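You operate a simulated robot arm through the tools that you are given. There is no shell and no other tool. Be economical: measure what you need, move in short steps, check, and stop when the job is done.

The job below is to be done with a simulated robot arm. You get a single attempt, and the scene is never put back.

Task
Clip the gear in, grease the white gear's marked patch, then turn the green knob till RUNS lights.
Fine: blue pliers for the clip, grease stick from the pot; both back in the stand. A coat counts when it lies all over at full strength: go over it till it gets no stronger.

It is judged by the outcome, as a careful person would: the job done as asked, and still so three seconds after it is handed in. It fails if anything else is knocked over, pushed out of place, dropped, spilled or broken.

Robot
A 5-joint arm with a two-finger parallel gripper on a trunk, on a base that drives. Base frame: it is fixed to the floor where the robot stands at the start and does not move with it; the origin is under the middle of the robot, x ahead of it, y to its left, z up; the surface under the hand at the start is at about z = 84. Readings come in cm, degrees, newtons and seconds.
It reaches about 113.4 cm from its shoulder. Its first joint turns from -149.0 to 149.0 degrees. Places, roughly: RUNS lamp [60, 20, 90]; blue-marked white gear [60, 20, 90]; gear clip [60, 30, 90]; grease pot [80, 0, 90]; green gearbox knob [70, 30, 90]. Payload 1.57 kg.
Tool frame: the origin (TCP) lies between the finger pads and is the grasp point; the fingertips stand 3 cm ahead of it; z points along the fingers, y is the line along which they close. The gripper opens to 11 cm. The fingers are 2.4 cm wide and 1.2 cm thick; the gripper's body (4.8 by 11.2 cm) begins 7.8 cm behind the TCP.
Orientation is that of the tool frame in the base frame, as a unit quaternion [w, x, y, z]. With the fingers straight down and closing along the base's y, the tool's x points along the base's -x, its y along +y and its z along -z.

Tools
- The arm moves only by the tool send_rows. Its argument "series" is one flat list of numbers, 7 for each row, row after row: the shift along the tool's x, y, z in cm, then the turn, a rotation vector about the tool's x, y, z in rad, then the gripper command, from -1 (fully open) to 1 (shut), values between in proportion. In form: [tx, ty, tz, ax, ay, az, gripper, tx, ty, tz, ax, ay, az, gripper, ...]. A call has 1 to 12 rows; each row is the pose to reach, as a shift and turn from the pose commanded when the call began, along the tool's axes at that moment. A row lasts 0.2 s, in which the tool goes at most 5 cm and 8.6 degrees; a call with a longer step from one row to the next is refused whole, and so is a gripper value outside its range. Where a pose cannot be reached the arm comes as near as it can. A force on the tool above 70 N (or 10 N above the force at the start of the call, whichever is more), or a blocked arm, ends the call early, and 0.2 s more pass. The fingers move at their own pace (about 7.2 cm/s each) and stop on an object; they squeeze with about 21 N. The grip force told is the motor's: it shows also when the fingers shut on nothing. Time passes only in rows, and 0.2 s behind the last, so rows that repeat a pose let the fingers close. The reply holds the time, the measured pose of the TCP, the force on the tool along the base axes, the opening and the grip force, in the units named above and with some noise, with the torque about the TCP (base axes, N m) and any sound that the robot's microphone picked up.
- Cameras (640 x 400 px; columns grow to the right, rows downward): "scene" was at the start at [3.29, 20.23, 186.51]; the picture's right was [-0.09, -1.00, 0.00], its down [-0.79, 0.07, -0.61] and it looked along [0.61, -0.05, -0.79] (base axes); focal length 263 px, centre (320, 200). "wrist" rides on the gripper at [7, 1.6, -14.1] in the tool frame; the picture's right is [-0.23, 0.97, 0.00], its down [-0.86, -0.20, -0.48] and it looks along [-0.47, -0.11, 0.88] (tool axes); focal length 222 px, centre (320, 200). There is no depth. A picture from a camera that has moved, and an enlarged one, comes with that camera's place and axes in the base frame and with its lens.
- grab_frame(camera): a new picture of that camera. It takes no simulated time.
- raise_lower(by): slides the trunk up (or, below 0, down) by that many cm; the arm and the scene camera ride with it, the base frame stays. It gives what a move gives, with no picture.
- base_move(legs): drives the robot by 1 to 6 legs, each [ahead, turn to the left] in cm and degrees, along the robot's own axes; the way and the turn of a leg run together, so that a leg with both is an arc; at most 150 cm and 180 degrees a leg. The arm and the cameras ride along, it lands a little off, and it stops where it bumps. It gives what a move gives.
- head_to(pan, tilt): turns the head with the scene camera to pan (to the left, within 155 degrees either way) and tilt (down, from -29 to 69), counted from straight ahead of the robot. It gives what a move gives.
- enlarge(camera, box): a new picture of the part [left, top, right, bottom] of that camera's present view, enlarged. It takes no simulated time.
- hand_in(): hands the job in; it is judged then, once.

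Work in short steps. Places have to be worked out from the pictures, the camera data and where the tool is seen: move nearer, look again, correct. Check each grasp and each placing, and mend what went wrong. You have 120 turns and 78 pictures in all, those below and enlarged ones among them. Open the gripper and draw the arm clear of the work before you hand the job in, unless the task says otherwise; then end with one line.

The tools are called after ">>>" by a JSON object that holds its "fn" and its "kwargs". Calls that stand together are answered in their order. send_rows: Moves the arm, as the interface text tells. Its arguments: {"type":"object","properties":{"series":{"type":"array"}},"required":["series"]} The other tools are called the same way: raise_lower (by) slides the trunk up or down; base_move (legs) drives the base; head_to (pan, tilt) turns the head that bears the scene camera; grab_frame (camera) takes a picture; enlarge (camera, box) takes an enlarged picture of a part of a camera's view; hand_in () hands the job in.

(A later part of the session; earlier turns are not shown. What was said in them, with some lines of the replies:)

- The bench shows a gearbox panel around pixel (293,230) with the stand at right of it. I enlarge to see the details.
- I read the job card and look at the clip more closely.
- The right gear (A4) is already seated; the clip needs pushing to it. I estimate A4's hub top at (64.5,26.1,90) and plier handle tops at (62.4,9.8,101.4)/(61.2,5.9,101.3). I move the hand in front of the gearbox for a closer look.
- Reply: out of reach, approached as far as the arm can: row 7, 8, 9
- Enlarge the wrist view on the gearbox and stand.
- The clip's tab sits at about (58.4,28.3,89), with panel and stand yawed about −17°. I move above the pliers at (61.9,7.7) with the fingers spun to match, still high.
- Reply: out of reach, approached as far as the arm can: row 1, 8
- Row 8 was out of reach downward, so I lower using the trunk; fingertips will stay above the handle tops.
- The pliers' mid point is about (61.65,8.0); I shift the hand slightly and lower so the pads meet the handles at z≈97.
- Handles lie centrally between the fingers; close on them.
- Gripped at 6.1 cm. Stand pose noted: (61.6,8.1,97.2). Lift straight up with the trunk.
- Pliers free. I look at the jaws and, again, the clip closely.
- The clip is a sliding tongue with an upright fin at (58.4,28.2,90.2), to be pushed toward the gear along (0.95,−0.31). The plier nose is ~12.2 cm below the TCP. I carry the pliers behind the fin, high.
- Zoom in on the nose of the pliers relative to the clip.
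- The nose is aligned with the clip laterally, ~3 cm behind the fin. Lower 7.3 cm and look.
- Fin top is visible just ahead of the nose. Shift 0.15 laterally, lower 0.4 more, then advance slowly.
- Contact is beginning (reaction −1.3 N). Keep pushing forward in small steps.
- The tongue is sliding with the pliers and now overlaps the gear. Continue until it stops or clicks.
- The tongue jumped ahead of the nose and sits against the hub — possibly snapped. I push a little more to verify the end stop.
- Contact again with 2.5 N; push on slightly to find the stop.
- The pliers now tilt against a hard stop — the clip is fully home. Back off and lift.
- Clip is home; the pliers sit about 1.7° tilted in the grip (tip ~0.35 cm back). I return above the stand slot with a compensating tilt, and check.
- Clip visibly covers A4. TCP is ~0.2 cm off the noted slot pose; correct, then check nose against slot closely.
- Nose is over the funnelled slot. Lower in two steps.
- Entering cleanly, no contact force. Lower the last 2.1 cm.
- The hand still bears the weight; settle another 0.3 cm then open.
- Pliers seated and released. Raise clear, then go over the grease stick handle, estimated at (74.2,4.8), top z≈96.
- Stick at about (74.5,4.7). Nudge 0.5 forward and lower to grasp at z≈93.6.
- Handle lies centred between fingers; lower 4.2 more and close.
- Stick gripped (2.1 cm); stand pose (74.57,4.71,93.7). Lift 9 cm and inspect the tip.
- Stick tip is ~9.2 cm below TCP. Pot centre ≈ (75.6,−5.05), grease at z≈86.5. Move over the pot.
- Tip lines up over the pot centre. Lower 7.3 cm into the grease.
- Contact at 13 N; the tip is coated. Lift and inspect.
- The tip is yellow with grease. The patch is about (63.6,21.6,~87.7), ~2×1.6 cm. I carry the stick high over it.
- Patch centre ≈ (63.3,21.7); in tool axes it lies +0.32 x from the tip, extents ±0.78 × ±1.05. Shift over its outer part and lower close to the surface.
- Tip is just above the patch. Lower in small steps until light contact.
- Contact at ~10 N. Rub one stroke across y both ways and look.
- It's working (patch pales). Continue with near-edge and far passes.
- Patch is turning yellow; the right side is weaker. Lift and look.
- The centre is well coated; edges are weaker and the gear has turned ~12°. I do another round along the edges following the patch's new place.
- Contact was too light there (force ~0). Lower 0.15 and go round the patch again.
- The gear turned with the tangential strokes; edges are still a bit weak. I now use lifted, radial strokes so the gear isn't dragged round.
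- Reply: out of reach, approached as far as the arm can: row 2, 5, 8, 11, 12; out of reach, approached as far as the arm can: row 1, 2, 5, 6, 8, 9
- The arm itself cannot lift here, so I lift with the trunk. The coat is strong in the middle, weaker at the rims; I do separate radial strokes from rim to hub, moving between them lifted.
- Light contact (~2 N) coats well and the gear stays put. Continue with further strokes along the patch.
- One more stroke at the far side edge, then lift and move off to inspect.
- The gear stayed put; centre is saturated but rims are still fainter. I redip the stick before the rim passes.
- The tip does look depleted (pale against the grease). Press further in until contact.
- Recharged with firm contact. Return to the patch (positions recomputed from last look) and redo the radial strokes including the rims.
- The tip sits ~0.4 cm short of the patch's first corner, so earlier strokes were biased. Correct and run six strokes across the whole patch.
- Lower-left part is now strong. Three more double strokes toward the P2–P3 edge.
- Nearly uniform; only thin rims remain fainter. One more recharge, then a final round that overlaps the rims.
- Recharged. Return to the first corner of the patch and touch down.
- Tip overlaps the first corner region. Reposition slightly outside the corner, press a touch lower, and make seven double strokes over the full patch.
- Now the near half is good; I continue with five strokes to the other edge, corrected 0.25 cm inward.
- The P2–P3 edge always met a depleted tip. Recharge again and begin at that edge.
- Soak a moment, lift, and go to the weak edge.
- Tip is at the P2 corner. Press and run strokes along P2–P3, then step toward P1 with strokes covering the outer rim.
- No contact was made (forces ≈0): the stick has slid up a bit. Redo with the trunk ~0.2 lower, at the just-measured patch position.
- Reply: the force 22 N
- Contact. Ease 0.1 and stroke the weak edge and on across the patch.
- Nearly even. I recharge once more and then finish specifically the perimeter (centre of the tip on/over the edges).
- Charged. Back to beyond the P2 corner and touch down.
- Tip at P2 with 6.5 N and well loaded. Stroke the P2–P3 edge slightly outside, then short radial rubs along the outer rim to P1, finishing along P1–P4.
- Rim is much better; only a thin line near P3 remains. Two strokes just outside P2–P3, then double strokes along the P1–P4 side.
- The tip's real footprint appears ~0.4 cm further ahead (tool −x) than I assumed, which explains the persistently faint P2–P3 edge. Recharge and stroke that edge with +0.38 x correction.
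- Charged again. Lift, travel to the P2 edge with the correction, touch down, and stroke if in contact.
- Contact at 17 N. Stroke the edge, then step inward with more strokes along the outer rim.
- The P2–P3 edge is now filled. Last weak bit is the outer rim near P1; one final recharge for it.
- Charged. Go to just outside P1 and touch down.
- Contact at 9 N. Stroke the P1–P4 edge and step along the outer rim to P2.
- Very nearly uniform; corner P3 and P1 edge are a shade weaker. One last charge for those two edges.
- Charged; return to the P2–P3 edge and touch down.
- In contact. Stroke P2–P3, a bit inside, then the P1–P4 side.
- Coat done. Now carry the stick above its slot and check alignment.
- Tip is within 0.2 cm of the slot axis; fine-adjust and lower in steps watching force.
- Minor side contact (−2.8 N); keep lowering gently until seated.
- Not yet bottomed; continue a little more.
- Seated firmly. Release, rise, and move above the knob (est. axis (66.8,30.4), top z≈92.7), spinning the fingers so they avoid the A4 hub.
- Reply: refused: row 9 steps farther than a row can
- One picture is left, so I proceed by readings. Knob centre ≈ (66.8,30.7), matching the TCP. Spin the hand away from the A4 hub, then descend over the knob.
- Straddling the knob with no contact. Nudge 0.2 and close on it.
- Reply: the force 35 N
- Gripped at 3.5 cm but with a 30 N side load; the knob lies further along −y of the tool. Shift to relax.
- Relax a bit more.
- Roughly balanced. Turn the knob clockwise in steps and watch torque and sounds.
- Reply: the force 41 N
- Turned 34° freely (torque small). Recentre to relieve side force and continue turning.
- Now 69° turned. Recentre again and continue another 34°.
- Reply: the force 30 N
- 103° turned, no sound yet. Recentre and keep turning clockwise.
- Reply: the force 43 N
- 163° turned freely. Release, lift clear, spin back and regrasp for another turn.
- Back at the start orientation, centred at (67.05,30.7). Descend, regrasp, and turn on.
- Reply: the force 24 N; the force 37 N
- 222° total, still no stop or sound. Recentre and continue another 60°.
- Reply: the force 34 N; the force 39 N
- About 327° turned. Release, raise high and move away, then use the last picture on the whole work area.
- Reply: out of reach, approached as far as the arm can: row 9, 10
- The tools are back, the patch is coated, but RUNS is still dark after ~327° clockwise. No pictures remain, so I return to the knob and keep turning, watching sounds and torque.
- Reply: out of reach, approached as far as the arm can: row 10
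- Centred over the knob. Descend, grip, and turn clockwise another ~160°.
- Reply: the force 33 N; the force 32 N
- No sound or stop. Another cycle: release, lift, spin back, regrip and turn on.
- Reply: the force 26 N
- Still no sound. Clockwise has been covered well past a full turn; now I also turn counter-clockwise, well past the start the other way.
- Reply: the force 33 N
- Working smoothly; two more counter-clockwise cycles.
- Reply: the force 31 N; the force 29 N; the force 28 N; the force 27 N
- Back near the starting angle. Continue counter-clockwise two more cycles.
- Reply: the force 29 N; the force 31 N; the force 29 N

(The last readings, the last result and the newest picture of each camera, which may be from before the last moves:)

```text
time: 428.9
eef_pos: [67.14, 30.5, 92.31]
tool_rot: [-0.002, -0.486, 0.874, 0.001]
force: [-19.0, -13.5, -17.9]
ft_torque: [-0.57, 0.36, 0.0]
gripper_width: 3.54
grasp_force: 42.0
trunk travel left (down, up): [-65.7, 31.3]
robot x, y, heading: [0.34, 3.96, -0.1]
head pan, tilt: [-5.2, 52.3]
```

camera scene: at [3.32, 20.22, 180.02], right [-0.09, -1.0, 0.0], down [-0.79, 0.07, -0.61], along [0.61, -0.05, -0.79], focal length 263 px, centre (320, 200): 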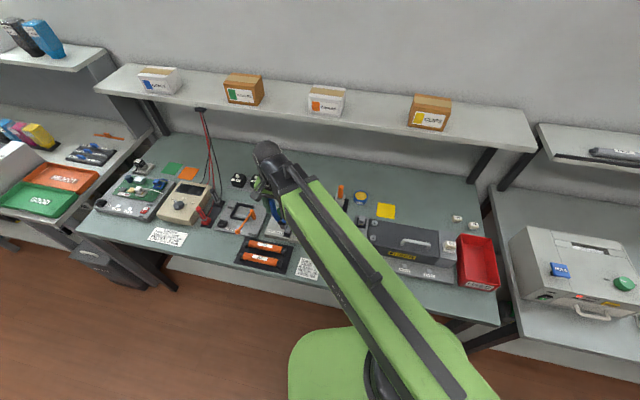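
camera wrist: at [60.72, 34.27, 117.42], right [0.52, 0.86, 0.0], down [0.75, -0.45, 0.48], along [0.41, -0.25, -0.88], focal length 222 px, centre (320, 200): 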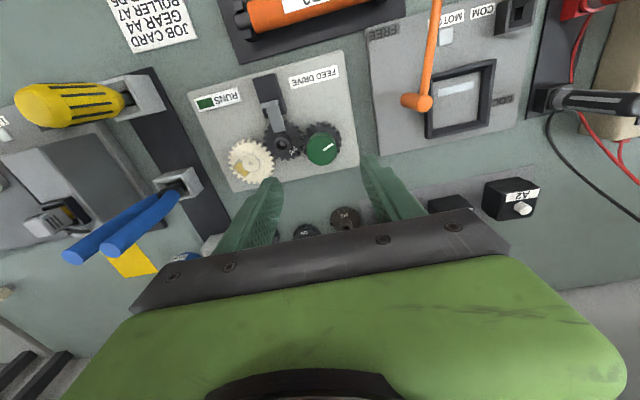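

One more cycle to pass a full turn this way, then release, raise and park clear.

>>> {"fn": "send_rows", "kwargs": {"series": [0, 0, 0, 0, 0, 0, 0.2, 0, 0, 0, 0, 0, 0, -0.2, 0, 0, 0, 0, 0, 0, -0.2]}}

>>> {"fn": "raise_lower", "kwargs": {"by": 5}}

>>> {"fn": "send_rows", "kwargs": {"series": [0, 0, 0, 0, 0, 0.14, -0.2, 0, 0, 0, 0, 0, 0.28, -0.2, 0, 0, 0, 0, 0, 0.42, -0.2, 0, 0, 0, 0, 0, 0.56, -0.2, 0, 0, 0, 0, 0, 0.7, -0.2, 0, 0, 0, 0, 0, 0.84, -0.2, 0, 0, 0, 0, 0, 0.98, -0.2, 0, 0, 0, 0, 0, 1.12, -0.2, 0, 0, 0, 0, 0, 1.26, -0.2, 0, 0, 0, 0, 0, 1.4, -0.2]}}

>>> {"fn": "send_rows", "kwargs": {"series": [0, 0, 0, 0, 0, 0.14, -0.2, 0, 0, 0, 0, 0, 0.28, -0.2, 0, 0, 0, 0, 0, 0.42, -0.2, 0, 0, 0, 0, 0, 0.56, -0.2, 0, 0, 0, 0, 0, 0.7, -0.2, 0, 0, 0, 0, 0, 0.84, -0.2, 0, 0, 0, 0, 0, 0.98, -0.2, 0, 0, 0, 0, 0, 1.12, -0.2, 0, 0, 0, 0, 0, 1.26, -0.2, 0, 0, 0, 0, 0, 1.4, -0.2, 0, 0, 0, 0, 0, 1.4, -0.2]}}

>>> {"fn": "raise_lower", "kwargs": {"by": -5}}

>>> {"fn": "send_rows", "kwargs": {"series": [0, 0, 0, 0, 0, 0, 0.2, 0, 0, 0, 0, 0, 0, 1, 0, 0, 0, 0, 0, 0, 1, 0, 0, 0, 0, 0, 0, 1]}}

>>> {"fn": "send_rows", "kwargs": {"series": [0, 0, 0, 0, 0, -0.14, 1, 0, 0, 0, 0, 0, -0.28, 1, 0, 0, 0, 0, 0, -0.42, 1, 0, 0, 0, 0, 0, -0.56, 1, 0, 0, 0, 0, 0, -0.7, 1, 0, 0, 0, 0, 0, -0.84, 1, 0, 0, 0, 0, 0, -0.98, 1, 0, 0, 0, 0, 0, -1.12, 1, 0, 0, 0, 0, 0, -1.26, 1, 0, 0, 0, 0, 0, -1.4, 1]}}

>>> {"fn": "send_rows", "kwargs": {"series": [0, 0, 0, 0, 0, -0.14, 1, 0, 0, 0, 0, 0, -0.28, 1, 0, 0, 0, 0, 0, -0.42, 1, 0, 0, 0, 0, 0, -0.56, 1, 0, 0, 0, 0, 0, -0.7, 1, 0, 0, 0, 0, 0, -0.84, 1, 0, 0, 0, 0, 0, -0.98, 1, 0, 0, 0, 0, 0, -1.12, 1, 0, 0, 0, 0, 0, -1.26, 1, 0, 0, 0, 0, 0, -1.4, 1]}}

>>> {"fn": "send_rows", "kwargs": {"series": [0, 0, 0, 0, 0, 0, 0.2, 0, 0, 0, 0, 0, 0, -0.2, 0, 0, 0, 0, 0, 0, -0.2]}}

>>> {"fn": "raise_lower", "kwargs": {"by": 23}}

```text
time: 429.7
eef_pos: [67.39, 30.71, 92.43]
tool_rot: [0.0, -0.484, 0.875, 0.0]
force: [0.0, -0.5, -0.1]
ft_torque: [0.03, 0.01, -0.02]
gripper_width: 6.57
grasp_force: 0.0
trunk travel left (down, up): [-65.7, 31.3]
robot x, y, heading: [0.35, 4.05, -0.1]
head pan, tilt: [-5.2, 52.3]
```

```text
time: 430.6
eef_pos: [67.33, 30.74, 97.33]
tool_rot: [0.0, -0.484, 0.875, 0.001]
force: [1.3, -0.4, -0.2]
ft_torque: [-0.01, 0.0, 0.01]
gripper_width: 6.6
grasp_force: 0.0
trunk travel left (down, up): [-70.7, 26.3]
robot x, y, heading: [0.35, 3.74, -0.0]
head pan, tilt: [-5.2, 52.3]
```

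```text
time: 432.8
eef_pos: [67.34, 30.65, 97.36]
tool_rot: [0.001, 0.194, 0.981, 0.001]
force: [-0.1, 0.8, -0.2]
ft_torque: [-0.02, -0.02, -0.02]
gripper_width: 6.62
grasp_force: 0.2
trunk travel left (down, up): [-70.7, 26.3]
robot x, y, heading: [0.34, 4.11, 0.1]
head pan, tilt: [-5.2, 52.3]
```

```text
time: 435.2
eef_pos: [67.39, 30.58, 97.28]
tool_rot: [0.0, 0.78, 0.626, 0.0]
force: [-0.3, -0.5, 0.5]
ft_torque: [-0.02, 0.01, 0.03]
gripper_width: 6.61
grasp_force: 0.1
trunk travel left (down, up): [-70.7, 26.3]
robot x, y, heading: [0.48, 3.78, 0.2]
head pan, tilt: [-5.2, 52.3]
```

```text
time: 436.2
eef_pos: [67.41, 30.7, 92.38]
tool_rot: [0.0, 0.78, 0.626, 0.0]
force: [-0.6, 0.2, 0.4]
ft_torque: [-0.03, 0.03, 0.02]
gripper_width: 6.6
grasp_force: 0.0
trunk travel left (down, up): [-65.7, 31.3]
robot x, y, heading: [0.58, 3.79, -0.0]
head pan, tilt: [-5.2, 52.3]
```

```text
time: 437.2
eef_pos: [67.26, 30.66, 92.31]
tool_rot: [0.0, 0.78, 0.626, 0.0]
force: [-15.3, -0.3, -11.4]
ft_torque: [0.0, 0.28, -0.03]
gripper_width: 3.56
grasp_force: 42.3
trunk travel left (down, up): [-65.7, 31.3]
robot x, y, heading: [0.53, 3.71, 0.1]
head pan, tilt: [-5.2, 52.3]
```

```text
time: 439.4
eef_pos: [67.26, 30.64, 92.48]
tool_rot: [-0.001, 0.192, 0.981, -0.001]
force: [-21.6, -8.4, -18.7]
ft_torque: [0.05, 0.1, -0.01]
gripper_width: 3.56
grasp_force: 42.9
trunk travel left (down, up): [-65.7, 31.3]
robot x, y, heading: [0.45, 4.02, 0.0]
head pan, tilt: [-5.2, 52.3]
```

```text
time: 441.6
eef_pos: [67.22, 30.58, 92.44]
tool_rot: [-0.001, -0.485, 0.874, -0.001]
force: [-25.7, -10.7, -19.5]
ft_torque: [-0.22, -0.17, -0.02]
gripper_width: 3.55
grasp_force: 41.9
trunk travel left (down, up): [-65.7, 31.3]
robot x, y, heading: [0.07, 3.66, -0.0]
head pan, tilt: [-5.2, 52.3]
```

```text
time: 442.4
eef_pos: [67.49, 30.71, 92.36]
tool_rot: [-0.001, -0.484, 0.875, 0.0]
force: [0.4, -0.1, 0.4]
ft_torque: [0.02, -0.06, 0.0]
gripper_width: 6.61
grasp_force: 0.1
trunk travel left (down, up): [-65.7, 31.3]
robot x, y, heading: [0.18, 4.13, 0.2]
head pan, tilt: [-5.2, 52.3]
```

```text
time: 444.8
eef_pos: [67.46, 30.74, 115.24]
tool_rot: [0.0, -0.485, 0.875, 0.0]
force: [-0.3, 0.7, -0.1]
ft_torque: [-0.01, -0.01, 0.0]
gripper_width: 6.61
grasp_force: 0.0
trunk travel left (down, up): [-88.7, 8.3]
robot x, y, heading: [0.12, 4.39, 0.1]
head pan, tilt: [-5.2, 52.3]
```

Knob released and hand high. Park the arm clear with the gripper open, then hand in.

>>> {"fn": "send_rows", "kwargs": {"series": [3.39, -2.12, 0, 0, 0, 0, -1, 6.78, -4.24, 0, 0, 0, 0, -1, 10.17, -6.36, 0, 0, 0, 0, -1, 13.56, -8.48, 0, 0, 0, 0, -1, 16.95, -10.6, 0, 0, 0, 0, -1, 20.34, -12.72, 0, 0, 0, 0, -1, 23.73, -14.84, 0, 0, 0, 0, -1, 27.12, -16.96, 0, 0, 0, 0, -1, 30.51, -19.08, 0, 0, 0, 0, -1, 33.9, -21.2, 0, 0, 0, 0, -1]}}

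>>> {"fn": "hand_in", "kwargs": {}}

```text
time: 447.0
eef_pos: [67.32, -9.45, 115.29]
tool_rot: [0.0, -0.484, 0.875, 0.0]
force: [0.9, -0.6, 0.2]
ft_torque: [0.05, 0.0, 0.04]
gripper_width: 10.98
grasp_force: 0.1
trunk travel left (down, up): [-88.7, 8.3]
robot x, y, heading: [0.11, 4.22, 0.0]
head pan, tilt: [-5.2, 52.3]
```

```text
The job is handed in.
```

I handed the job in without confirming that RUNS lit: it was still dark in my last picture, after about 327° of clockwise turning. I then turned the knob well past a full turn each way without being able to see the lamp. The clip is pushed home, both tools are back in the stand, and the patch is coated all over by eye, though thin edges were faint in the last close view.
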